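You operate a simulated robot arm through the tools that you are given. There is no shell and no other tool.

Carry out the task below with a simulated two-armed robot. There is one attempt and no reset: what you move stays moved.

TASK
Put the wound bobbin away in the free seat of the grey stand.
Fine: turn the free seat out from under the cover, free the winder latch, and turn the bobbin in under the cover at the end; the winder stays off. Where these are worked on the way, their far stop is far enough and under half their travel is too little: grey stand.
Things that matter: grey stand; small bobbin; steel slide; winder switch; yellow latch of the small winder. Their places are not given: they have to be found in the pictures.

The check looks at the end state, three seconds after you hand in, the way a careful person would. Anything else that was tipped, shoved, dropped, spilled or broken makes it a failure. A push-on lid holds only when it is set on centred and level and pressed home; a screw cap is set on level and turned clockwise until tight.

THE ROBOT
Two 7-joint arms with two-finger parallel grippers on one trunk that stands fixed in place. Base frame: the origin is at the foot of the trunk, x ahead of it, y to its left, z up; the work surface is at about z = 0.786. Units: m, degrees, N and s.
The left shoulder is at [0.07, 0.177, 1.145], the right one opposite. With the tool pointing down near the work surface each hand reaches from about 0.26 to 0.72 m from the base axis, measured 20 degrees to its own side. Payload 3.43 kg a hand.
Tool frame (each hand has its own): the origin (TCP) lies between the finger pads and is the grasp point; the fingertips stand 0.03 m ahead of it; z points along the fingers, y is the line along which they close. The gripper opens to 0.094 m. The fingers are 0.028 m wide and 0.01 m thick; the gripper's body (0.05 by 0.096 m) begins 0.055 m behind the TCP.
Orientation is that of the tool frame in the base frame, as [roll, pitch, yaw] about the fixed x, y, z axes, in that order (R = Rz(yaw) Ry(pitch) Rx(roll)). With the fingers straight down and closing along the base's y, the tool's x points along the base's -x, its y along +y and its z along -z.

THE INTERFACE
- The arms move only by the tool arm_command. It takes "left_steps", "right_steps" or both (then of equal length, played together; a hand with none holds still); each is a list of rows, each a list of 7 numbers: the finger opening in cm, from 0 to 9.4, then the shift along the tool's x, y, z in cm, then the turn, a rotation vector about the tool's x, y, z in degrees. In form: [[fingers, tx, ty, tz, rx, ry, rz], ...]. A call has 1 to 20 rows; each row is the pose to reach, as a shift and turn from the pose commanded when the call began, along the tool's axes at that moment. Each row takes 0.2 s and may step no farther than 0.05 m and 8.6 degrees from the row before; otherwise, or with a gripper value out of range, the whole call is refused. A pose out of reach is approached as far as the arm can. The call stops where the force on the tool passes 40 N (or 10 N more than at its start, if that is more) or the arm is blocked; 0.2 s more then pass. Each finger travels about 0.153 m/s and halts on what it meets, pressing with about 43 N; the grip force reading is that of the motor and also rises with nothing between the fingers. The clock runs only during rows and for 0.2 s after the last one: add rows that repeat a pose to give the fingers time. It gives the time, the measured TCP pose, the force on the tool (base axes), the opening and the grip force at its end, in the units of the frame above (readings bear some noise), with the torque about the TCP (base axes, N m) and any sound that the robot's microphone picked up.
- Cameras (640 x 400 px; columns grow to the right, rows downward): "scene" is now at [0.149, -0.0227, 1.4602]; the picture's right is [-0.08, -1.00, 0.00], its down [-0.65, 0.05, -0.75] and it looks along [0.75, -0.06, -0.66] (base axes); focal length 344 px, centre (320, 200). "left" rides on the left gripper at [0.076, -0.014, -0.102] in its tool frame; the picture's right is [0.18, 0.98, 0.00], its down [-0.75, 0.14, -0.64] and it looks along [-0.63, 0.12, 0.77] (tool axes); focal length 243 px, centre (320, 200). "right" rides on the right gripper at [0.076, 0.014, -0.103] in its tool frame; the picture's right is [-0.18, 0.98, 0.00], its down [-0.75, -0.14, -0.64] and it looks along [-0.63, -0.12, 0.77] (tool axes); focal length 243 px, centre (320, 200).
- snapshot(camera): a new picture of that camera. The clock stands still meanwhile.
- raise_lower(by): slides the trunk up (or, below 0, down) by that many m; the arms and the scene camera ride with it, the base frame stays. It gives what a move gives, with no picture.
- turn_head(pan, tilt): turns the head with the scene camera to pan (to the left, within 86 degrees either way) and tilt (down, from -29 to 69), counted from straight ahead of the robot. It gives what a move gives.
- point_at(camera, pixels): for up to 12 pixels [column, row] of the newest picture of that camera ("zoom" is the newest enlarged one), the place [x, y, z] in the base frame of the surface seen there, good to about 0.002 m, but the place of the scene camera against the robot may be out by one fixed shift of up to 0.025 m in any direction. The clock stands still meanwhile.
- close_up(camera, box): a new picture of the part [left, top, right, bottom] of that camera's present view, enlarged. The clock stands still meanwhile.
- sign_off(): hands the job in; it is judged then, once.

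Unless the task says otherwise, let go and move clear before handing in.

The tools are called after ">>>" as name(argument=value, ...) on one line, values as JSON. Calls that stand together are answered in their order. arm_command: Moves the arms, as the interface text tells. Its arguments: {"type":"object","properties":{"left_steps":{"type":"array"},"right_steps":{"type":"array"}},"required":[]} The other tools are called the same way: raise_lower (by) slides the trunk up or down; turn_head (pan, tilt) turns the head that bears the scene camera; snapshot (camera) takes a picture; point_at (camera, pixels) gives the place of the surface under pixels of a picture; close_up (camera, box) takes an enlarged picture of a part of a camera's view; sign_off () hands the job in.

At the start:

```text
time_s: 0.0
left_tool_pos: [0.5383, 0.2325, 1.1474]
left_orientation: [180.0, 0.0, 180.0]
left_force: [0.0, -0.4, 0.5]
left_ft_torque: [0.01, 0.0, 0.04]
left_gripper_width: 0.094
left_finger_force: 0.1
right_tool_pos: [0.5479, -0.2098, 1.2058]
right_orientation: [-180.0, 0.0, 179.9]
right_force: [-0.1, 0.4, -0.4]
right_ft_torque: [-0.03, 0.02, -0.03]
right_gripper_width: 0.0939
right_finger_force: 0.0
trunk travel left (down, up): [-0.725, 0.115]
head pan, tilt: [-4.5, 41.1]
```

scene: 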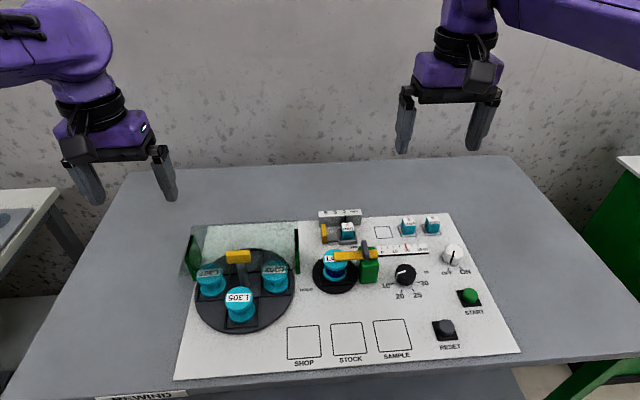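
right: 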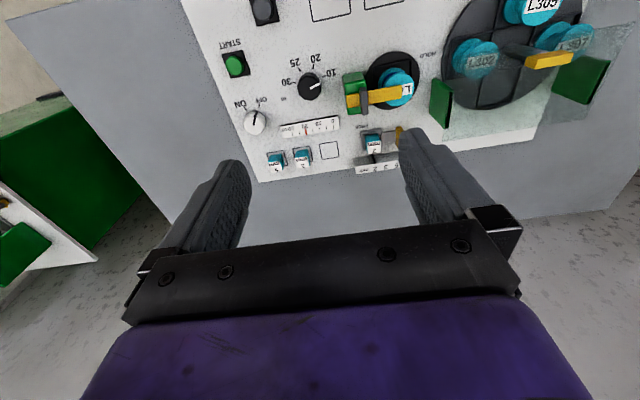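
left: 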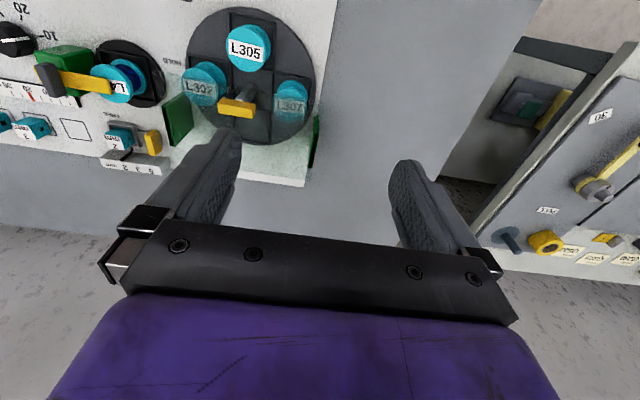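

The scene picture shows a turntable stand at (245,290) under a clear cover, and a winder at (335,270) with a yellow latch. I'll look closer at each part.

>>> close_up(camera="scene", box=[170, 210, 330, 350])

>>> close_up(camera="scene", box=[290, 200, 480, 320])

>>> snapshot(camera="scene")

```text
2.86 times, centred on (250, 280) of scene
```

zoom: 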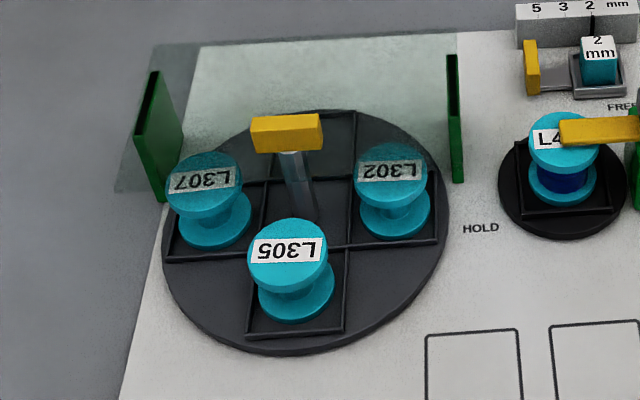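

```text
3.33 times, centred on (385, 260) of scene
```

zoom: 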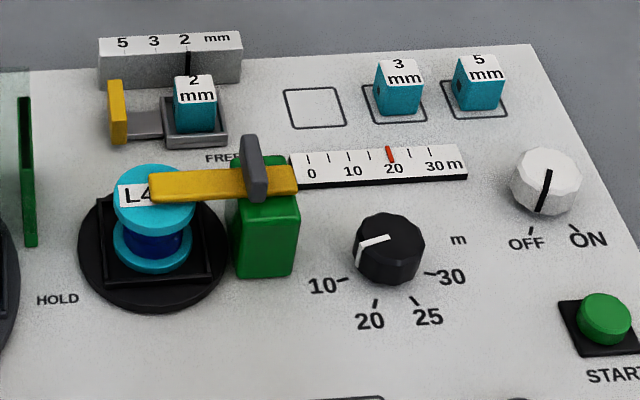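

```text
taken
```

scene: 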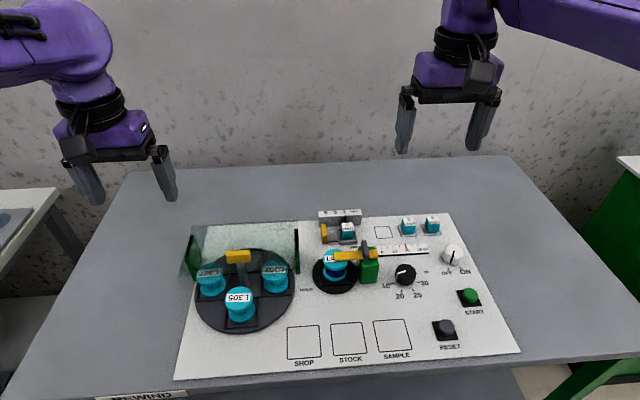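

The stand has a handle on its centre post and one hidden seat at the rear. I'll measure the main parts from all the cameras, and compare wrist against scene to find the scene shift.

>>> snapshot(camera="left")

>>> snapshot(camera="right")

>>> point_at(camera="scene", pixels=[[238, 256], [239, 294], [211, 272], [275, 269], [192, 255], [297, 250], [330, 262], [345, 257], [366, 253], [369, 271], [324, 233], [220, 235]])

>>> point_at(camera="left", pixels=[[236, 108], [249, 47], [204, 83], [291, 95], [317, 130], [177, 118], [115, 85], [90, 82], [50, 78], [153, 143], [270, 160], [249, 95]])

>>> point_at(camera="right", pixels=[[549, 60], [476, 55], [405, 90], [385, 97], [364, 102], [352, 95], [402, 135], [374, 145], [480, 115], [440, 100], [255, 122], [310, 85]])

```text
taken
```

left: 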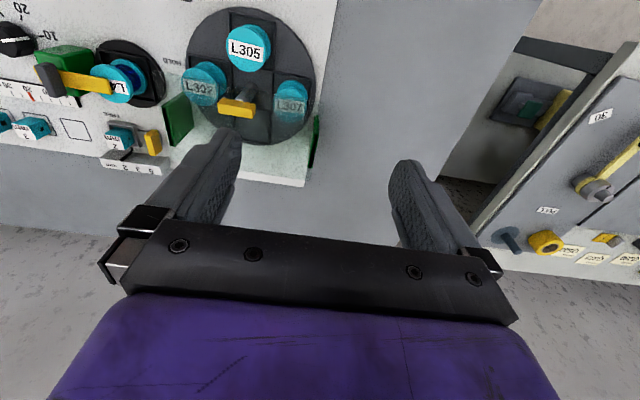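

```text
taken
```

right: 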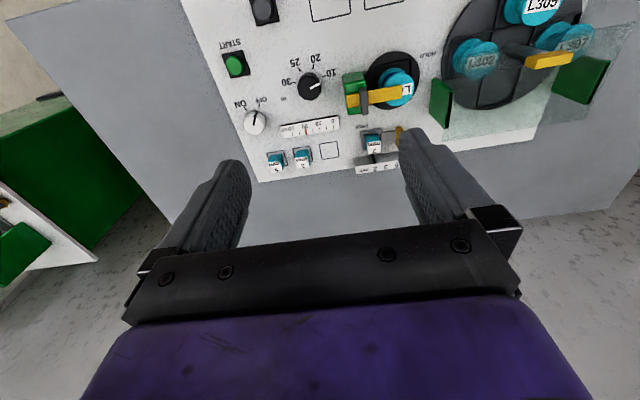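

```text
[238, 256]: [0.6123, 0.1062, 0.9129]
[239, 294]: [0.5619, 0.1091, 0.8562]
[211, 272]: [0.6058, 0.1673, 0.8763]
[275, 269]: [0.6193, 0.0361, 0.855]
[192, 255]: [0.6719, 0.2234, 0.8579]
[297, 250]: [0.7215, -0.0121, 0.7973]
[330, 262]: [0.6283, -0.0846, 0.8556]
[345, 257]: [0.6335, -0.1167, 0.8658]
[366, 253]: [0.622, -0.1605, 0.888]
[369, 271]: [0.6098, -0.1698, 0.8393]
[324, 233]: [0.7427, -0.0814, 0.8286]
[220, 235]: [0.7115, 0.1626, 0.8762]
```

```text
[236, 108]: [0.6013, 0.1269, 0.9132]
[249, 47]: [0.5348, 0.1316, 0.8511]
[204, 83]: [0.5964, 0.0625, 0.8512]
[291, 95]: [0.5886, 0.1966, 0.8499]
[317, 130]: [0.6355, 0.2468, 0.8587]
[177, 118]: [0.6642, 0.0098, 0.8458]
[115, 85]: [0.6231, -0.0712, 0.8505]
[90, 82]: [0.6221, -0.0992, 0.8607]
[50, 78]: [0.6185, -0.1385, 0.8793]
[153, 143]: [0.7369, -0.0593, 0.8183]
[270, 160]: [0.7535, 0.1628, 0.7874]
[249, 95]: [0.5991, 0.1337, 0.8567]
```

```text
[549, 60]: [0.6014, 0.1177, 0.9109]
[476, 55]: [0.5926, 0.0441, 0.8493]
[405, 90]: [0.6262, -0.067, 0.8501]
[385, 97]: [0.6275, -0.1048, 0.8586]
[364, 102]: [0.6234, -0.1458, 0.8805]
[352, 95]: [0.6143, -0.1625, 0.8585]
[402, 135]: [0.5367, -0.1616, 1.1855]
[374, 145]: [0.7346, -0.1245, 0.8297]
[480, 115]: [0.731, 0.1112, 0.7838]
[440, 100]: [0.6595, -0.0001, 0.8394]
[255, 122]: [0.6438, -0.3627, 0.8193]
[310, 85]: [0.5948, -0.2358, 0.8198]
```

The wrist readings put the scene camera out by about (+0.01, -0.02). I'll enlarge the wrist views for detail on the cover, hidden seat and latch.

>>> close_up(camera="left", box=[150, 0, 340, 190])

>>> close_up(camera="left", box=[0, 20, 190, 180])

>>> close_up(camera="right", box=[330, 30, 480, 180])

>>> close_up(camera="right", box=[430, 0, 640, 160])

```text
2.11 times, centred on (245, 95) of left
```

zoom: 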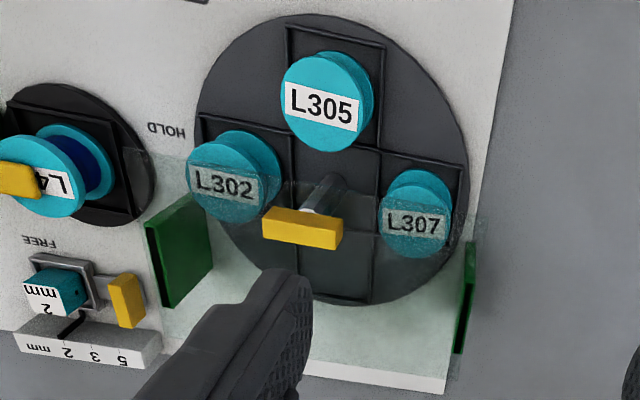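

```text
2.50 times, centred on (95, 100) of left
```

zoom: 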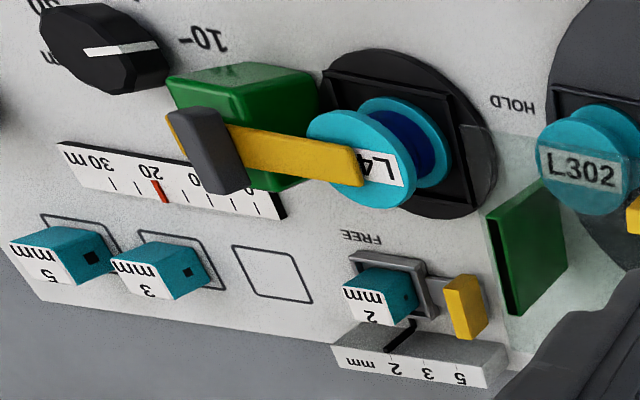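

```text
2.67 times, centred on (405, 105) of right
```

zoom: 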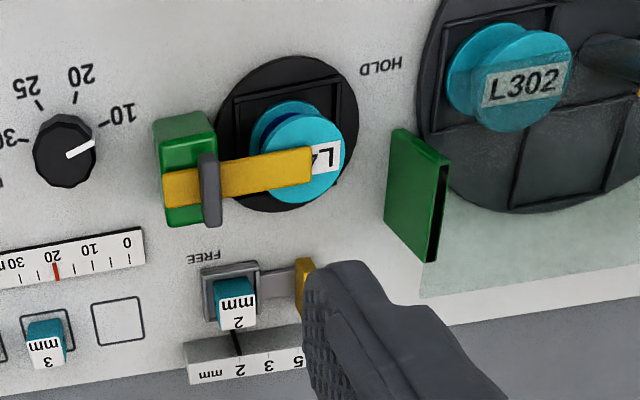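

```text
2.50 times, centred on (535, 80) of right
```

zoom: 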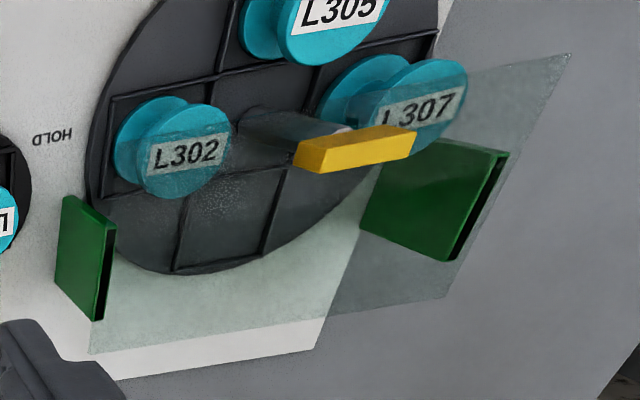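

The latch bar at right-zoom (240,175) is pointing toward HOLD and FREE is written behind it. I'll measure the labels, latch and bobbin with the right camera.

>>> close_up(camera="right", box=[330, 30, 480, 180])

>>> point_at(camera="zoom", pixels=[[205, 256], [380, 66], [185, 185], [208, 178], [210, 155], [212, 222], [308, 165], [335, 160], [305, 145], [290, 195], [185, 150], [275, 110]])

>>> point_at(camera="zoom", pixels=[[270, 285], [303, 275], [235, 320], [240, 290], [262, 340], [230, 260], [400, 200], [436, 200], [530, 85], [345, 70], [245, 200], [165, 185]])

```text
2.67 times, centred on (405, 105) of right
```

zoom: 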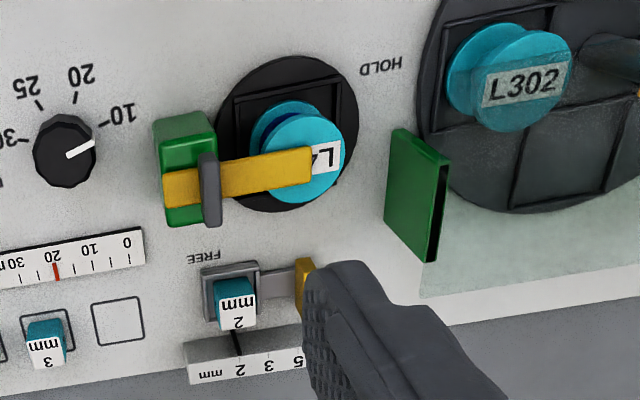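

```text
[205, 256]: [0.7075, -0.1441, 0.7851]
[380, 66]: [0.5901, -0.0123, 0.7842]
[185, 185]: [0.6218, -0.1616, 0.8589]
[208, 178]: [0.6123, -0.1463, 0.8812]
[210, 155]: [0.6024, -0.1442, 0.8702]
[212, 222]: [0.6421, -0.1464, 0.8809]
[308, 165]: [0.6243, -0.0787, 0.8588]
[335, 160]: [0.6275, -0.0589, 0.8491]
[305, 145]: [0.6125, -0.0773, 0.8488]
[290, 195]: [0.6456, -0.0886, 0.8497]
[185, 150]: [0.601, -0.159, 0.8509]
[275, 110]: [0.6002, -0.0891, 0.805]
```

```text
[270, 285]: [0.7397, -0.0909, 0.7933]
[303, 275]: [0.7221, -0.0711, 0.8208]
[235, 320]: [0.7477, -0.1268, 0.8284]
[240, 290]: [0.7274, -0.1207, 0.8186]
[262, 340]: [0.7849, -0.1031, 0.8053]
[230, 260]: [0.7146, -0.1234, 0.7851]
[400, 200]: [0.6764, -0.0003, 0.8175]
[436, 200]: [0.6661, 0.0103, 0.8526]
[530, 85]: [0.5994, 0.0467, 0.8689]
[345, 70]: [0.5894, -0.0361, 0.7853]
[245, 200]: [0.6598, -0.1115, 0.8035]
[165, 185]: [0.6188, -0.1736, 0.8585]
```

Wrist readings give: latch fin centred near (0.622,-0.146), top z 0.881, and FREE lies straight behind it at (0.708,-0.144); stand post near (0.595,0.13) with the bar at z 0.913. I'll bring the left hand nearer over the stand for a more accurate look.

>>> arm_command(left_steps=[[9.4, 0, -2.5, 2.5, 0, 0, 0], [9.4, 0, -5, 5, 0, 0, 0], [9.4, 0, -7.5, 7.5, 0, 0, 0], [9.4, 0, -9, 10, 0, 0, 0]])

>>> snapshot(camera="left")

>>> close_up(camera="left", box=[190, 0, 480, 180])

```text
time_s: 1.0
left_tool_pos: [0.5401, 0.1435, 1.0474]
left_orientation: [180.0, -0.1, 180.0]
left_force: [0.0, 0.0, 0.0]
left_ft_torque: [0.03, 0.0, 0.0]
left_gripper_width: 0.0943
left_finger_force: 0.1
right_tool_pos: [0.5475, -0.2104, 1.2069]
right_orientation: [179.9, 0.0, 179.9]
right_force: [-0.6, 0.1, -0.7]
right_ft_torque: [0.01, 0.01, -0.01]
right_gripper_width: 0.0941
right_finger_force: 0.0
trunk travel left (down, up): [-0.725, 0.115]
head pan, tilt: [-4.5, 41.1]
```

```text
taken
```

left: 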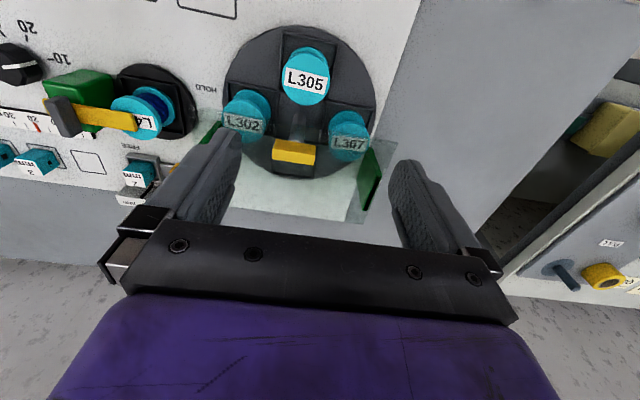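

```text
2.21 times, centred on (335, 90) of left
```

zoom: 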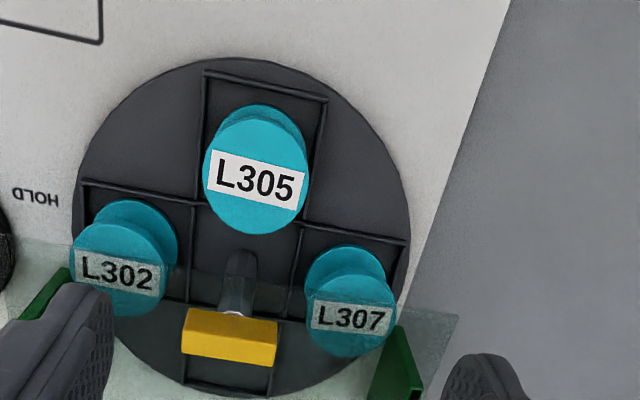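

The disk, handle and L305 are clearly visible here. I'll measure their edges.

>>> point_at(camera="zoom", pixels=[[204, 170], [308, 180], [260, 108], [252, 234], [190, 325], [277, 335], [192, 352], [272, 362], [235, 322], [240, 255], [215, 85], [325, 105]])

>>> point_at(camera="zoom", pixels=[[78, 190], [408, 240], [235, 60], [232, 150], [72, 255], [165, 270], [306, 300], [396, 305], [90, 180], [400, 240], [200, 215], [300, 235]])

>>> point_at(camera="left", pixels=[[210, 125], [390, 142], [370, 175], [297, 150], [280, 160], [312, 165], [250, 210], [300, 200], [145, 118], [113, 100], [135, 132], [120, 95]])

```text
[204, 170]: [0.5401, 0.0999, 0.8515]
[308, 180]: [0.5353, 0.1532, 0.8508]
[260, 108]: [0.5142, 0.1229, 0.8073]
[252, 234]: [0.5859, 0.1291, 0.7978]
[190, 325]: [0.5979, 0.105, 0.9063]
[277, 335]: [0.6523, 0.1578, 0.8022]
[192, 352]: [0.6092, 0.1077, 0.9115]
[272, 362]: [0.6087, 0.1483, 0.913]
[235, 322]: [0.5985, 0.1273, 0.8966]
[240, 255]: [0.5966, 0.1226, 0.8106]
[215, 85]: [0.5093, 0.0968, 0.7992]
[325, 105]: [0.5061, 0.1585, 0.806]
```

```text
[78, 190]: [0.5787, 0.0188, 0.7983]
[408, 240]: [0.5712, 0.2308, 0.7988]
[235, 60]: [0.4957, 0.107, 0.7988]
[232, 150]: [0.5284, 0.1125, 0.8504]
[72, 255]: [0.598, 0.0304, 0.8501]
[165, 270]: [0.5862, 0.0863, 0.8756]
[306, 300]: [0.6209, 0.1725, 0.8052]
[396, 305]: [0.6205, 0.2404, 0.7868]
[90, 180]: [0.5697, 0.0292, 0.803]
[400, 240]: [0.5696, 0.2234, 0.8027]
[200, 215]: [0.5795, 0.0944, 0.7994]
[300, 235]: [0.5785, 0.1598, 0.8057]
```

```text
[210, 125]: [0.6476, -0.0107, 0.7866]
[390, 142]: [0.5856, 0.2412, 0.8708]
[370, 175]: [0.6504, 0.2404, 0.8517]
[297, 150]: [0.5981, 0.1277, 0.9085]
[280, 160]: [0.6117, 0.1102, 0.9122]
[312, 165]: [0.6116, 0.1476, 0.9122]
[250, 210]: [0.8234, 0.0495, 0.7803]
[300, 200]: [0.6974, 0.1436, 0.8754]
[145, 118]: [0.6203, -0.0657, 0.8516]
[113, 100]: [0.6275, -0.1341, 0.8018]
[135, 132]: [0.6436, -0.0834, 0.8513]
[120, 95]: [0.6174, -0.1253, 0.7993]
```

Handle bar centre is about (0.604,0.1275), z 0.899–0.913, with the cover top at 0.876. I'll turn the left hand a quarter and set it above the bar.

>>> arm_command(left_steps=[[8, -1, -0.2, 0.5, 0, 0, -8.5], [7, -2, -0.4, 1, 0, 0, -17], [6, -3, -0.7, 1.5, 0, 0, -25.5], [5, -4, -1, 2, 0, 0, -34], [4, -5, -1.3, 3, 0, 0, -42.5], [4, -6, -1.6, 4, 0, 0, -51], [4, -6.4, -1.6, 5, 0, 0, -59.5], [4, -6.4, -1.6, 6, 0, 0, -68], [4, -6.4, -1.6, 6.5, 0, 0, -76.5], [4, -6.4, -1.6, 6.7, 0, 0, -85], [4, -6.4, -1.6, 6.7, 0, 0, -90], [4, -6.4, -1.6, 6.7, 0, 0, -90]])

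>>> snapshot(camera="left")

>>> snapshot(camera="scene")

```text
time_s: 3.6
left_tool_pos: [0.6024, 0.1266, 0.9808]
left_orientation: [180.0, 0.1, -90.0]
left_force: [0.6, 0.2, 1.1]
left_ft_torque: [0.0, 0.01, 0.02]
left_gripper_width: 0.0401
left_finger_force: 0.0
right_tool_pos: [0.5483, -0.209, 1.2067]
right_orientation: [179.9, 0.0, 179.9]
right_force: [-0.6, 0.0, 0.6]
right_ft_torque: [0.02, -0.01, 0.02]
right_gripper_width: 0.0941
right_finger_force: 0.0
trunk travel left (down, up): [-0.725, 0.115]
head pan, tilt: [-4.5, 41.1]
```

```text
taken
```

left: 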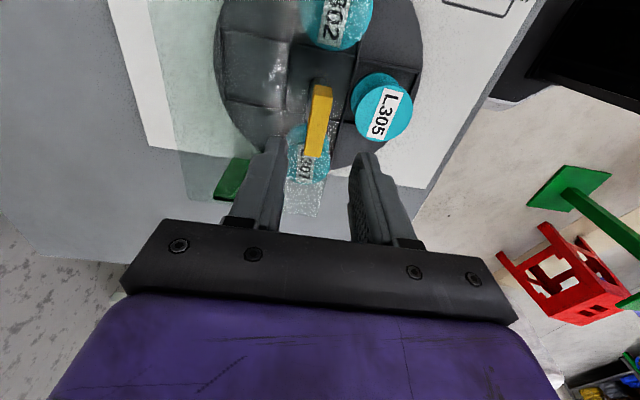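

```text
taken
```

scene: 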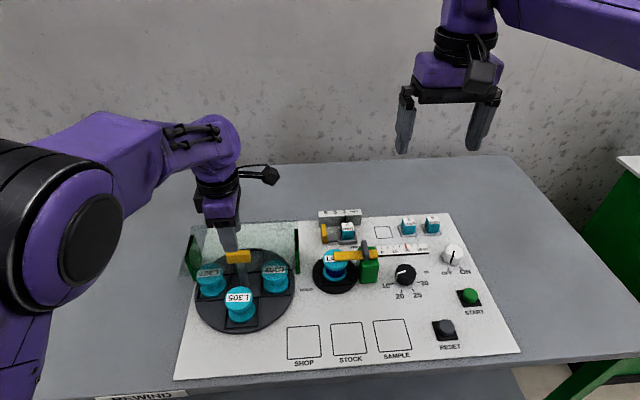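

The hand is over the bar with the fingers either side in x. I'll check the bar's centre from this nearer view.

>>> point_at(camera="left", pixels=[[317, 92], [328, 93], [310, 150], [318, 153], [315, 120], [325, 120], [306, 125], [270, 165]])

>>> close_up(camera="left", box=[200, 0, 440, 220])

```text
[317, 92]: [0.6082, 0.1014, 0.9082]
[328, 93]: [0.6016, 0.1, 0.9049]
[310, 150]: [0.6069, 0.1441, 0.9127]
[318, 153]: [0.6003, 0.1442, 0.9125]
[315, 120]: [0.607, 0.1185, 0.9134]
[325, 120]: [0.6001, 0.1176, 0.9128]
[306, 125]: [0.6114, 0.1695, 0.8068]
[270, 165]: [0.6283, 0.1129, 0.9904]
```

```text
1.82 times, centred on (320, 110) of left
```

zoom: 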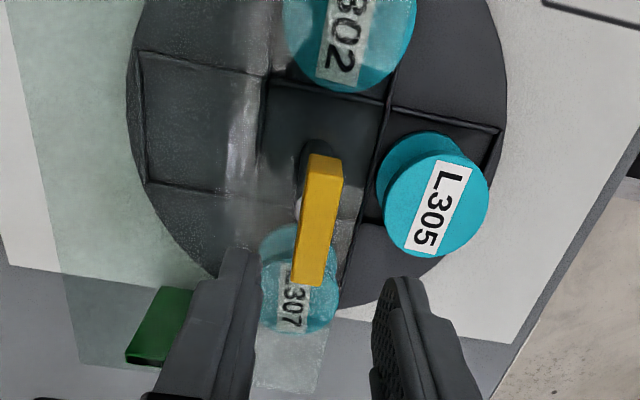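

The bar centre is (0.604,0.1255), only 1–2 mm off the hand. Now I'll descend to z about 0.923 and grip the bar.

>>> arm_command(left_steps=[[4, 0.1, -0.15, 2, 0, 0, 0], [4, 0.1, -0.15, 4, 0, 0, 0], [4, 0.1, -0.15, 5.8, 0, 0, 0], [4, 0.1, -0.15, 5.8, 0, 0, 0], [0, 0.1, -0.15, 5.8, 0, 0, 0], [0, 0.1, -0.15, 5.8, 0, 0, 0], [0, 0.1, -0.15, 5.8, 0, 0, 0]])

>>> snapshot(camera="left")

```text
time_s: 5.2
left_tool_pos: [0.6052, 0.1246, 0.9218]
left_orientation: [-179.9, 0.0, -90.0]
left_force: [5.1, -0.1, 2.0]
left_ft_torque: [0.08, -0.05, -0.01]
left_gripper_width: 0.0139
left_finger_force: 44.7
right_tool_pos: [0.5492, -0.2085, 1.2063]
right_orientation: [179.9, 0.1, 179.8]
right_force: [0.5, 0.5, -0.3]
right_ft_torque: [-0.01, 0.02, -0.01]
right_gripper_width: 0.0937
right_finger_force: 0.1
trunk travel left (down, up): [-0.725, 0.115]
head pan, tilt: [-4.5, 41.1]
```

```text
taken
```

left: 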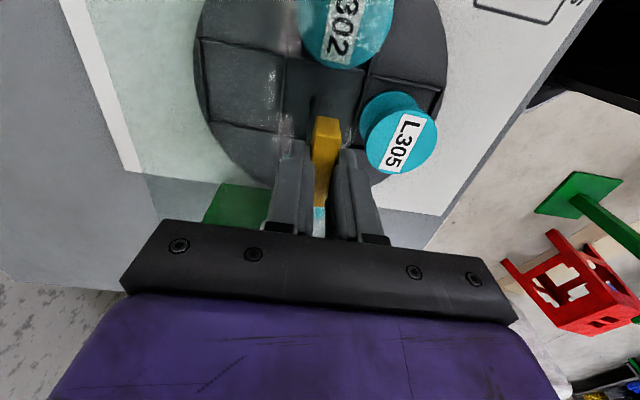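

The bar is gripped (width 13.9 mm, force 44.7). I'll try a small turn and watch the torque and the disk.

>>> arm_command(left_steps=[[0, 0, 0.1, 0, 0, 0, 4], [0, 0, 0.1, 0, 0, 0, 8], [0, 0, 0.1, 0, 0, 0, 12], [0, 0, 0.1, 0, 0, 0, 16], [0, 0, 0.1, 0, 0, 0, 20]])

>>> snapshot(camera="scene")

>>> snapshot(camera="left")

```text
time_s: 6.4
left_tool_pos: [0.6056, 0.1271, 0.922]
left_orientation: [-180.0, 0.0, -110.2]
left_force: [14.4, 0.5, 5.9]
left_ft_torque: [0.33, -0.32, 0.16]
left_gripper_width: 0.0136
left_finger_force: 45.2
right_tool_pos: [0.5498, -0.21, 1.2052]
right_orientation: [180.0, 0.0, 179.9]
right_force: [0.5, 0.5, -0.7]
right_ft_torque: [-0.01, -0.03, 0.01]
right_gripper_width: 0.0939
right_finger_force: 0.0
trunk travel left (down, up): [-0.725, 0.115]
head pan, tilt: [-4.5, 41.1]
```

```text
taken
```

scene: 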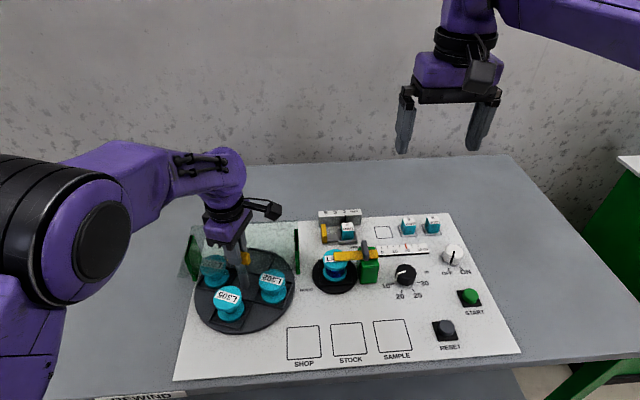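

```text
taken
```

left: 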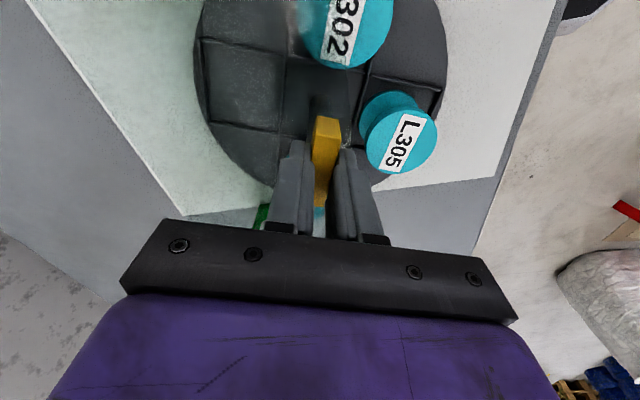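

The disk follows clockwise (L305 moved left at (228,300)). The tool reads 14 N in +x, so I'll recentre by 1.5 mm and keep turning.

>>> arm_command(left_steps=[[0, -0.05, -0.14, 0, 0, 0, 0], [0, -0.05, -0.14, 0, 0, 0, 7], [0, -0.05, -0.14, 0, 0, 0, 14], [0, -0.05, -0.14, 0, 0, 0, 21], [0, -0.05, -0.14, 0, 0, 0, 28], [0, -0.05, -0.14, 0, 0, 0, 35], [0, -0.05, -0.14, 0, 0, 0, 42], [0, -0.05, -0.14, 0, 0, 0, 49], [0, -0.05, -0.14, 0, 0, 0, 56], [0, -0.05, -0.14, 0, 0, 0, 63], [0, -0.05, -0.14, 0, 0, 0, 70]])

>>> snapshot(camera="scene")

```text
time_s: 8.5
left_tool_pos: [0.6155, 0.131, 0.923]
left_orientation: [-179.9, 0.7, -168.2]
left_force: [27.8, 8.8, -10.7]
left_ft_torque: [1.37, -0.54, 1.5]
left_gripper_width: 0.0405
left_finger_force: 45.0
right_tool_pos: [0.5542, -0.2085, 1.2035]
right_orientation: [-179.9, -0.3, 180.0]
right_force: [-0.4, 0.2, -0.1]
right_ft_torque: [-0.04, -0.03, -0.01]
right_gripper_width: 0.0939
right_finger_force: 0.1
trunk travel left (down, up): [-0.725, 0.115]
head pan, tilt: [-4.5, 41.1]
stopped in row 10 (left hand): the force on the tool passed its limit at 43 N (the readings are from after the stop); the commanded pose is now the measured one
```

```text
taken
```

scene: 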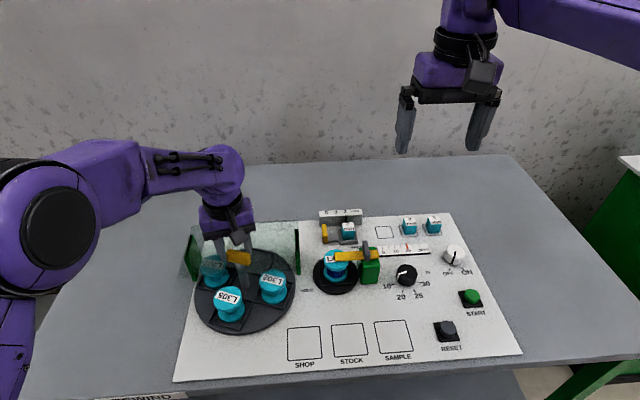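

The disk stopped after about 20° (L305 still at (228,299)) and the fingers were pried open over the bar, so there is a stop this way. I'll open, lift, and turn the hand back to look.

>>> arm_command(left_steps=[[6, 0, 0, 0, 0, 0, 0], [8, 0, 0, 0, 0, 0, 0], [8, 0, 0, -2, 0, 0, 0], [8, 0, 0, -4, 0, 0, 0], [8, 0, 0, -6, 0, 0, 0], [8, 0, 0, -8, 0, 0, 0]])

>>> snapshot(camera="left")

>>> close_up(camera="scene", box=[170, 210, 330, 350])

```text
time_s: 9.9
left_tool_pos: [0.6052, 0.126, 1.0065]
left_orientation: [-180.0, 0.8, -168.6]
left_force: [0.0, 0.3, -0.3]
left_ft_torque: [-0.02, 0.0, 0.0]
left_gripper_width: 0.0801
left_finger_force: 0.1
right_tool_pos: [0.5454, -0.2093, 1.2073]
right_orientation: [179.9, 0.1, 179.9]
right_force: [0.3, -0.2, -0.1]
right_ft_torque: [-0.01, 0.02, 0.01]
right_gripper_width: 0.0943
right_finger_force: 0.2
trunk travel left (down, up): [-0.725, 0.115]
head pan, tilt: [-4.5, 41.1]
```

```text
taken
```

left: 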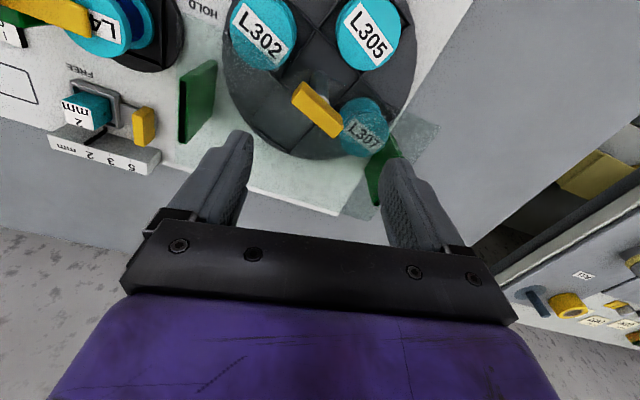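

```text
2.86 times, centred on (250, 280) of scene
```

zoom: 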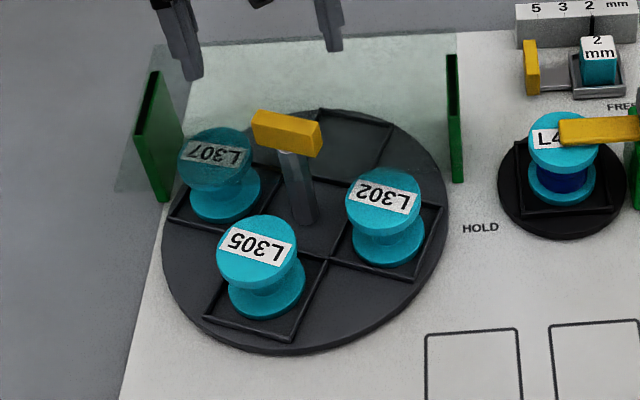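

The disk rests about 20° clockwise with bar and bobbins intact, so the long travel must be counter-clockwise. I'll level the hand and turn it clockwise so that it has a full counter-clockwise sweep ahead.

>>> arm_command(left_steps=[[8, 0, 0, 0, 0, 0.8, 0], [7, 0, 0, 0, 0, 0.8, 0]])

>>> arm_command(left_steps=[[6, 0, 0, 0, 0, 0, 8.5], [5, 0, 0, 0, 0, 0, 17], [4, 0, 0, 0, 0, 0, 25.5], [4, 0, 0, 0, 0, 0, 34], [4, 0, 0, 0, 0, 0, 42.5], [4, 0, 0, 0, 0, 0, 51], [4, 0, 0, 0, 0, 0, 59.5], [4, 0, 0, 0, 0, 0, 68], [4, 0, 0, 0, 0, 0, 76.5], [4, 0, 0, 0, 0, 0, 85], [4, 0, 0, 0, 0, 0, 93.5], [4, 0, 0, 0, 0, 0, 102], [4, 0, 0, 0, 0, 0, 110.5], [4, 0, 0, 0, 0, 0, 119], [4, 0, 0, 0, 0, 0, 121.5], [4, 0, 0, 0, 0, 0, 121.5]])

>>> snapshot(camera="left")

```text
time_s: 10.5
left_tool_pos: [0.6069, 0.1264, 1.0061]
left_orientation: [-179.9, -0.1, -168.5]
left_force: [-0.4, -0.7, 0.7]
left_ft_torque: [0.01, -0.01, 0.0]
left_gripper_width: 0.07
left_finger_force: 0.0
right_tool_pos: [0.5476, -0.2098, 1.2066]
right_orientation: [180.0, 0.1, 180.0]
right_force: [-0.6, -0.1, 0.5]
right_ft_torque: [0.03, -0.03, 0.0]
right_gripper_width: 0.0941
right_finger_force: 0.1
trunk travel left (down, up): [-0.725, 0.115]
head pan, tilt: [-4.5, 41.1]
```

```text
time_s: 13.9
left_tool_pos: [0.6067, 0.1264, 1.0057]
left_orientation: [-179.9, 0.2, 69.8]
left_force: [0.2, 0.4, 0.5]
left_ft_torque: [0.0, -0.01, 0.0]
left_gripper_width: 0.0401
left_finger_force: 0.1
right_tool_pos: [0.5485, -0.2097, 1.2064]
right_orientation: [-180.0, 0.0, 179.9]
right_force: [0.4, 0.7, 0.4]
right_ft_torque: [0.03, 0.0, 0.02]
right_gripper_width: 0.094
right_finger_force: 0.0
trunk travel left (down, up): [-0.725, 0.115]
head pan, tilt: [-4.5, 41.1]
```

```text
taken
```

left: 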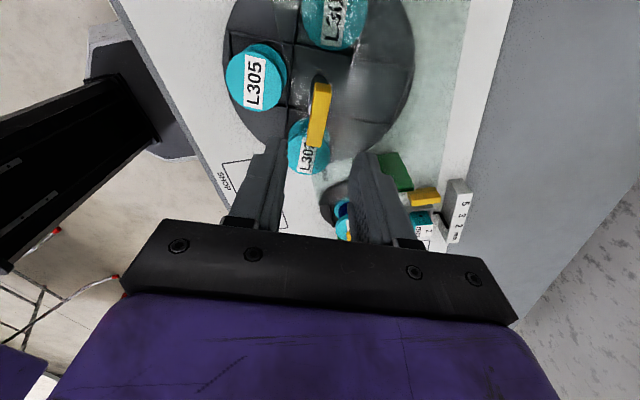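

Yaw 70° is reachable and the bar looks aligned with the fingers. I'll measure its centre from here.

>>> point_at(camera="left", pixels=[[318, 86], [329, 86], [311, 142], [322, 144], [314, 115], [326, 115]])

```text
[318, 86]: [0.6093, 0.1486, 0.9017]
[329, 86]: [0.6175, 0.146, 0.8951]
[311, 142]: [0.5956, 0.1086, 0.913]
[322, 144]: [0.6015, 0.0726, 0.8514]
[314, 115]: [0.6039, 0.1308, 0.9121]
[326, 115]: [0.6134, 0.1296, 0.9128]
```

The bar centre comes out at (0.606,0.127), right under the hand. I'll descend and grip.

>>> arm_command(left_steps=[[4, 0, 0, 3, 0, 0, 0], [4, 0, 0, 6, 0, 0, 0], [4, 0, 0, 8.3, 0, 0, 0], [4, 0, 0, 8.3, 0, 0, 0], [0, 0, 0, 8.3, 0, 0, 0], [0, 0, 0, 8.3, 0, 0, 0], [0, 0, 0, 8.3, 0, 0, 0]])

```text
time_s: 15.5
left_tool_pos: [0.6063, 0.1269, 0.9225]
left_orientation: [-179.8, 0.2, 69.9]
left_force: [-6.0, 1.5, -5.3]
left_ft_torque: [0.54, -0.33, 0.18]
left_gripper_width: 0.0136
left_finger_force: 44.7
right_tool_pos: [0.548, -0.2104, 1.2078]
right_orientation: [-180.0, 0.1, 180.0]
right_force: [-1.0, -0.1, 0.5]
right_ft_torque: [-0.02, 0.02, 0.0]
right_gripper_width: 0.0939
right_finger_force: 0.2
trunk travel left (down, up): [-0.725, 0.115]
head pan, tilt: [-4.5, 41.1]
```

Gripped with small side forces. I'll turn counter-clockwise in steps.

>>> arm_command(left_steps=[[0, 0, 0, 0, 0, 0, -5], [0, 0, 0, 0, 0, 0, -10], [0, 0, 0, 0, 0, 0, -15], [0, 0, 0, 0, 0, 0, -20], [0, 0, 0, 0, 0, 0, -25], [0, 0, 0, 0, 0, 0, -30], [0, 0, 0, 0, 0, 0, -35]])

>>> snapshot(camera="scene")

```text
time_s: 17.1
left_tool_pos: [0.605, 0.1272, 0.9225]
left_orientation: [-179.7, 0.2, 105.0]
left_force: [-21.1, 0.6, -15.7]
left_ft_torque: [-0.93, -0.35, -0.11]
left_gripper_width: 0.0139
left_finger_force: 45.0
right_tool_pos: [0.5455, -0.2093, 1.2078]
right_orientation: [-180.0, 0.1, 180.0]
right_force: [0.1, -0.3, 0.3]
right_ft_torque: [0.03, 0.07, 0.02]
right_gripper_width: 0.094
right_finger_force: 0.1
trunk travel left (down, up): [-0.725, 0.115]
head pan, tilt: [-4.5, 41.1]
```

```text
taken
```

scene: 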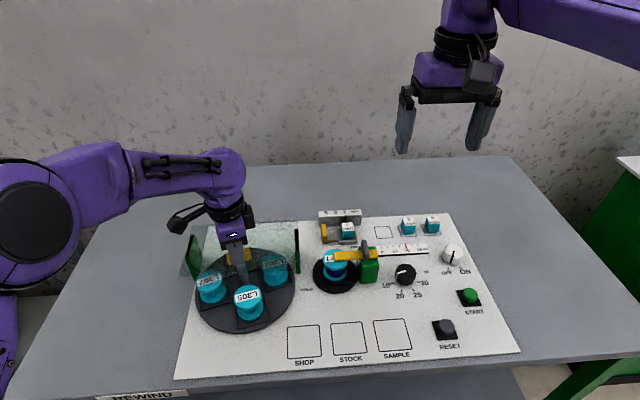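

Now the disk is 15° counter-clockwise of where it began and still turning, with -21 N on the tool in x. I'll ease the hand 2 mm toward -x and keep turning.

>>> arm_command(left_steps=[[0, 0.05, -0.19, 0.08, 0, 0, 0], [0, 0.05, -0.19, 0.08, 0, 0, -6], [0, 0.05, -0.19, 0.08, 0, 0, -12], [0, 0.05, -0.19, 0.08, 0, 0, -18], [0, 0.05, -0.19, 0.08, 0, 0, -24], [0, 0.05, -0.19, 0.08, 0, 0, -30]])

>>> snapshot(camera="scene")

```text
time_s: 18.5
left_tool_pos: [0.6036, 0.127, 0.9225]
left_orientation: [-179.8, 0.0, 135.0]
left_force: [-18.0, -2.4, -14.4]
left_ft_torque: [-0.46, -0.68, -0.07]
left_gripper_width: 0.0137
left_finger_force: 45.1
right_tool_pos: [0.546, -0.2094, 1.207]
right_orientation: [179.9, 0.0, 179.8]
right_force: [-0.1, 0.3, 0.2]
right_ft_torque: [0.0, -0.02, -0.03]
right_gripper_width: 0.0942
right_finger_force: 0.1
trunk travel left (down, up): [-0.725, 0.115]
head pan, tilt: [-4.5, 41.1]
```

```text
taken
```

scene: 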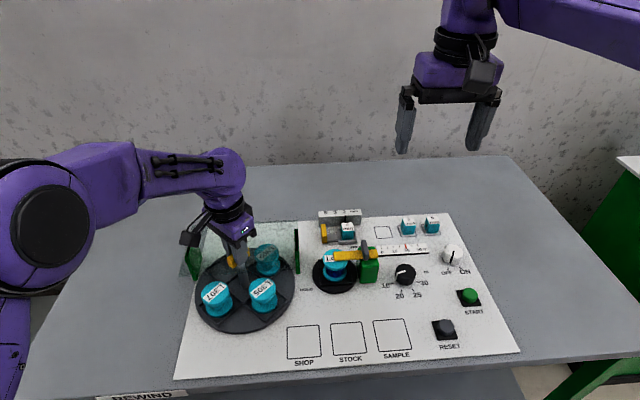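

The disk is now 45° counter-clockwise (L307 at (216,298)). I'll go on with another small recentring.

>>> arm_command(left_steps=[[0, 0.1, -0.1, 0.08, 0, 0, 0], [0, 0.1, -0.1, 0.08, 0, 0, -7], [0, 0.1, -0.1, 0.08, 0, 0, -14], [0, 0.1, -0.1, 0.08, 0, 0, -21], [0, 0.1, -0.1, 0.08, 0, 0, -28], [0, 0.1, -0.1, 0.08, 0, 0, -35], [0, 0.1, -0.1, 0.08, 0, 0, -42]])

>>> snapshot(camera="scene")

```text
time_s: 20.1
left_tool_pos: [0.6025, 0.1253, 0.9229]
left_orientation: [-179.8, 0.1, 177.1]
left_force: [-9.2, -6.3, -3.6]
left_ft_torque: [0.09, -1.26, 0.03]
left_gripper_width: 0.0139
left_finger_force: 44.7
right_tool_pos: [0.547, -0.2119, 1.2073]
right_orientation: [179.8, 0.0, 179.8]
right_force: [-0.7, 0.5, -0.5]
right_ft_torque: [0.04, 0.0, 0.02]
right_gripper_width: 0.0938
right_finger_force: 0.0
trunk travel left (down, up): [-0.725, 0.115]
head pan, tilt: [-4.5, 41.1]
```

```text
taken
```

scene: 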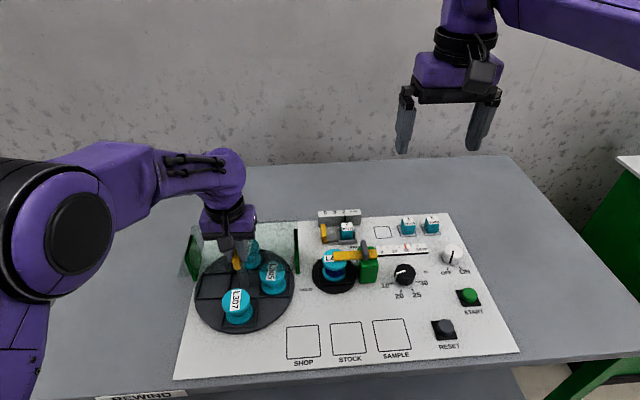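

About 88° turned; the free seat is now at the left (220,285). Continuing counter-clockwise.

>>> arm_command(left_steps=[[0, 0.08, -0.06, 0, 0, 0, -7], [0, 0.08, -0.06, 0, 0, 0, -14], [0, 0.08, -0.06, 0, 0, 0, -21], [0, 0.08, -0.06, 0, 0, 0, -28], [0, 0.08, -0.06, 0, 0, 0, -35], [0, 0.08, -0.06, 0, 0, 0, -42]])

>>> snapshot(camera="scene")

```text
time_s: 21.5
left_tool_pos: [0.6025, 0.1237, 0.9221]
left_orientation: [-180.0, -0.1, -140.9]
left_force: [6.1, -14.2, 8.3]
left_ft_torque: [0.55, -0.83, -0.08]
left_gripper_width: 0.0137
left_finger_force: 45.2
right_tool_pos: [0.5478, -0.2131, 1.2063]
right_orientation: [179.8, 0.0, 180.0]
right_force: [0.4, -0.1, 0.3]
right_ft_torque: [-0.02, 0.0, 0.0]
right_gripper_width: 0.0942
right_finger_force: 0.0
trunk travel left (down, up): [-0.725, 0.115]
head pan, tilt: [-4.5, 41.1]
```

```text
taken
```

scene: 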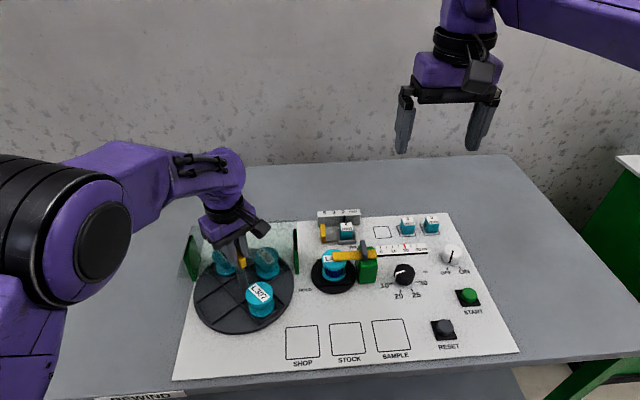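

130° turned; the free seat is at front-left (215,305). I'll continue toward 180°.

>>> arm_command(left_steps=[[0, 0.04, -0.13, -0.05, 0, 0, -6], [0, 0.04, -0.13, -0.05, 0, 0, -12], [0, 0.04, -0.13, -0.05, 0, 0, -18], [0, 0.04, -0.13, -0.05, 0, 0, -24], [0, 0.04, -0.13, -0.05, 0, 0, -30], [0, 0.04, -0.13, -0.05, 0, 0, -36], [0, 0.04, -0.13, -0.05, 0, 0, -42], [0, 0.04, -0.13, -0.05, 0, 0, -48]])

>>> snapshot(camera="scene")

>>> snapshot(camera="left")

```text
time_s: 23.3
left_tool_pos: [0.6062, 0.1221, 0.9227]
left_orientation: [180.0, -0.1, -92.9]
left_force: [16.3, -10.0, 17.7]
left_ft_torque: [0.11, -0.3, -0.02]
left_gripper_width: 0.0136
left_finger_force: 45.0
right_tool_pos: [0.5489, -0.2127, 1.2053]
right_orientation: [179.7, 0.0, 179.9]
right_force: [0.2, 0.4, -0.1]
right_ft_torque: [-0.01, -0.03, -0.02]
right_gripper_width: 0.0941
right_finger_force: 0.1
trunk travel left (down, up): [-0.725, 0.115]
head pan, tilt: [-4.5, 41.1]
```

```text
taken
```

scene: 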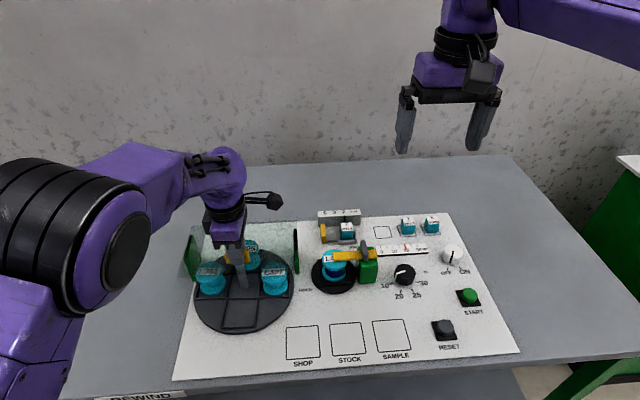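

```text
taken
```

left: 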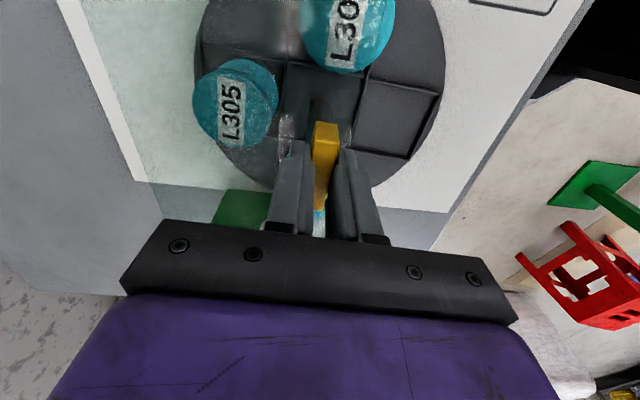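

The free seat is now at the front (243,310) at about 177°. I'll turn the last 3°, release, and lift clear.

>>> arm_command(left_steps=[[0, 0.1, -0.15, -0.1, 0, 0, 0], [0, 0.1, -0.15, -0.1, 0, 0, -3], [0, 0.1, -0.15, -0.1, 0, 0, -3]])

>>> arm_command(left_steps=[[2, 0, 0, 0, 0, 0, 0], [4, 0, 0, 0, 0, 0, 0], [4, 0, 0, 0, 0, 0, 0], [4, 0, 0, -3, 0, 0, 0], [4, 0, 0, -6, 0, 0, 0], [4, 0, 0, -10, 0, 0, 0], [4, 0, 0, -14, 0, 0, 0]])

>>> snapshot(camera="left")

>>> close_up(camera="scene", box=[170, 210, 330, 350])

```text
time_s: 24.1
left_tool_pos: [0.6062, 0.1225, 0.9238]
left_orientation: [180.0, -0.1, -90.0]
left_force: [13.1, -6.4, 13.6]
left_ft_torque: [0.27, -0.51, -0.02]
left_gripper_width: 0.0137
left_finger_force: 44.6
right_tool_pos: [0.549, -0.2124, 1.2068]
right_orientation: [180.0, 0.0, 180.0]
right_force: [0.0, -0.2, 0.4]
right_ft_torque: [-0.01, 0.03, 0.02]
right_gripper_width: 0.0937
right_finger_force: 0.1
trunk travel left (down, up): [-0.725, 0.115]
head pan, tilt: [-4.5, 41.1]
```

```text
time_s: 25.7
left_tool_pos: [0.6039, 0.1235, 1.064]
left_orientation: [179.8, -0.3, -90.2]
left_force: [0.5, -0.4, -0.1]
left_ft_torque: [-0.01, -0.03, 0.01]
left_gripper_width: 0.04
left_finger_force: 0.0
right_tool_pos: [0.5472, -0.2099, 1.2076]
right_orientation: [180.0, 0.0, 179.9]
right_force: [-0.3, -1.0, -0.3]
right_ft_torque: [0.0, -0.02, 0.05]
right_gripper_width: 0.0938
right_finger_force: 0.1
trunk travel left (down, up): [-0.725, 0.115]
head pan, tilt: [-4.5, 41.1]
```

```text
taken
```

left: 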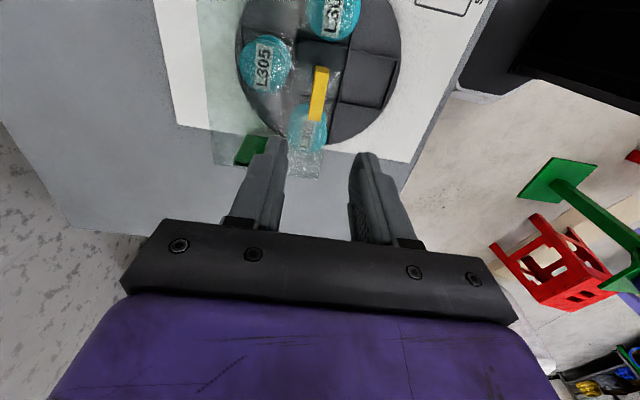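

```text
2.86 times, centred on (250, 280) of scene
```

zoom: 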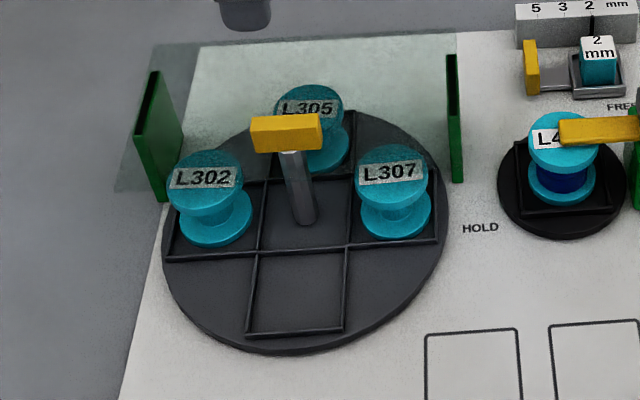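

The free seat is open at the front. I'll park the left hand to the side and bring the right hand above the latch for measuring.

>>> arm_command(left_steps=[[4, -2, 1, -1, 0, 0, 8], [4, -4, 2, -2, 0, 0, 16], [4, -6, 3, -3, 0, 0, 24], [4, -8, 4, -4, 0, 0, 32], [4, -10, 5, -5, 0, 0, 40], [4, -12, 6, -6, 0, 0, 48], [4, -14, 7, -7, 0, 0, 56], [4, -16, 8, -8, 0, 0, 64], [4, -18, 9, -9, 0, 0, 72], [4, -20, 10, -10, 0, 0, 80], [4, -22, 10, -10, 0, 0, 88]], right_steps=[[9.4, -0.7, 0.6, 1.6, 0, 0, 0], [8, -1.4, 1.2, 3.2, 0, 0, 0], [7, -2.1, 1.8, 4.8, 0, 0, 0], [6, -2.8, 2.4, 6.4, 0, 0, 0], [5, -3.5, 3, 8, 0, 0, 0], [4, -4.2, 3.6, 9.6, 0, 0, 0], [4, -5, 4.2, 11.2, 0, 0, 0], [4, -6, 4.8, 12.8, 0, 0, 0], [4, -7, 5.4, 14.4, 0, 0, 0], [4, -7.5, 6, 16, 0, 0, 0], [4, -7.5, 6.4, 18, 0, 0, 0]])

>>> snapshot(camera="right")

>>> close_up(camera="right", box=[180, 0, 460, 200])

```text
time_s: 28.1
left_tool_pos: [0.5069, 0.3466, 1.1616]
left_orientation: [-179.8, -0.3, -178.2]
left_force: [-0.6, -0.3, 0.1]
left_ft_torque: [-0.01, 0.03, -0.03]
left_gripper_width: 0.0399
left_finger_force: 0.0
right_tool_pos: [0.6242, -0.1441, 1.0274]
right_orientation: [179.9, 0.0, 180.0]
right_force: [0.5, -0.8, -0.5]
right_ft_torque: [-0.05, -0.01, -0.01]
right_gripper_width: 0.0399
right_finger_force: 0.1
trunk travel left (down, up): [-0.725, 0.115]
head pan, tilt: [-4.5, 41.1]
```

```text
taken
```

right: 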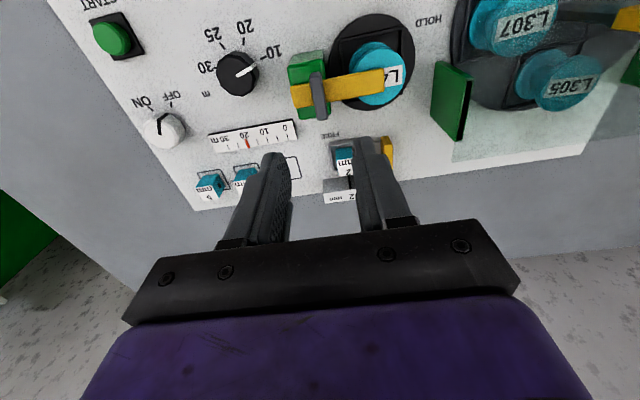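

```text
2.00 times, centred on (320, 100) of right
```

zoom: 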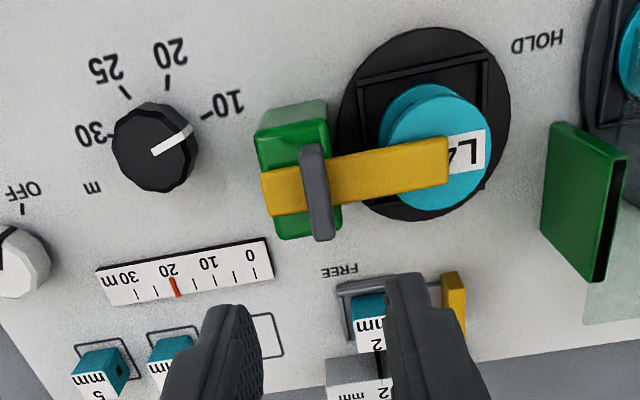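

The latch bar and grey fin are clear in this view. I'll measure fin, bar and bobbin edges.

>>> point_at(camera="zoom", pixels=[[305, 150], [320, 150], [310, 192], [327, 190], [318, 235], [265, 185], [445, 145], [447, 180], [285, 185], [270, 125], [355, 160], [380, 200]])

>>> point_at(camera="zoom", pixels=[[388, 145], [490, 150], [435, 97], [435, 210], [460, 108], [480, 190], [400, 130], [470, 130], [490, 55], [360, 85], [440, 30], [508, 130]])

```text
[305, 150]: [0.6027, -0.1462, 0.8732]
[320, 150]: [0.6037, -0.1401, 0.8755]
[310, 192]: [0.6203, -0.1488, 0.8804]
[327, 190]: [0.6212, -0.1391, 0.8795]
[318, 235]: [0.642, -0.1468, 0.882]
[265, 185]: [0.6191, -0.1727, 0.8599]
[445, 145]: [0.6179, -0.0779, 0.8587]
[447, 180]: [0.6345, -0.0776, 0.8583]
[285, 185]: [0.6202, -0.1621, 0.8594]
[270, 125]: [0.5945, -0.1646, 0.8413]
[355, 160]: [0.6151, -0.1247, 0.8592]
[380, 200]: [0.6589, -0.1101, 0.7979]
```

```text
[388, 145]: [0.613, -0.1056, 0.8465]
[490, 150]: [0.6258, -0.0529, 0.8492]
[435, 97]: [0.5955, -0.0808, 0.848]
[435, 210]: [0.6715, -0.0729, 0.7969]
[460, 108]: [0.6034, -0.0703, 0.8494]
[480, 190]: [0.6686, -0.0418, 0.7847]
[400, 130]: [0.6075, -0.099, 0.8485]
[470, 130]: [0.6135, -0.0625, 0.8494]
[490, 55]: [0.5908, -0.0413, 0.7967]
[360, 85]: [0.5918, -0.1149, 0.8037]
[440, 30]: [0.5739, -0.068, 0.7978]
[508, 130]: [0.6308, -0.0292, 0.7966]
```

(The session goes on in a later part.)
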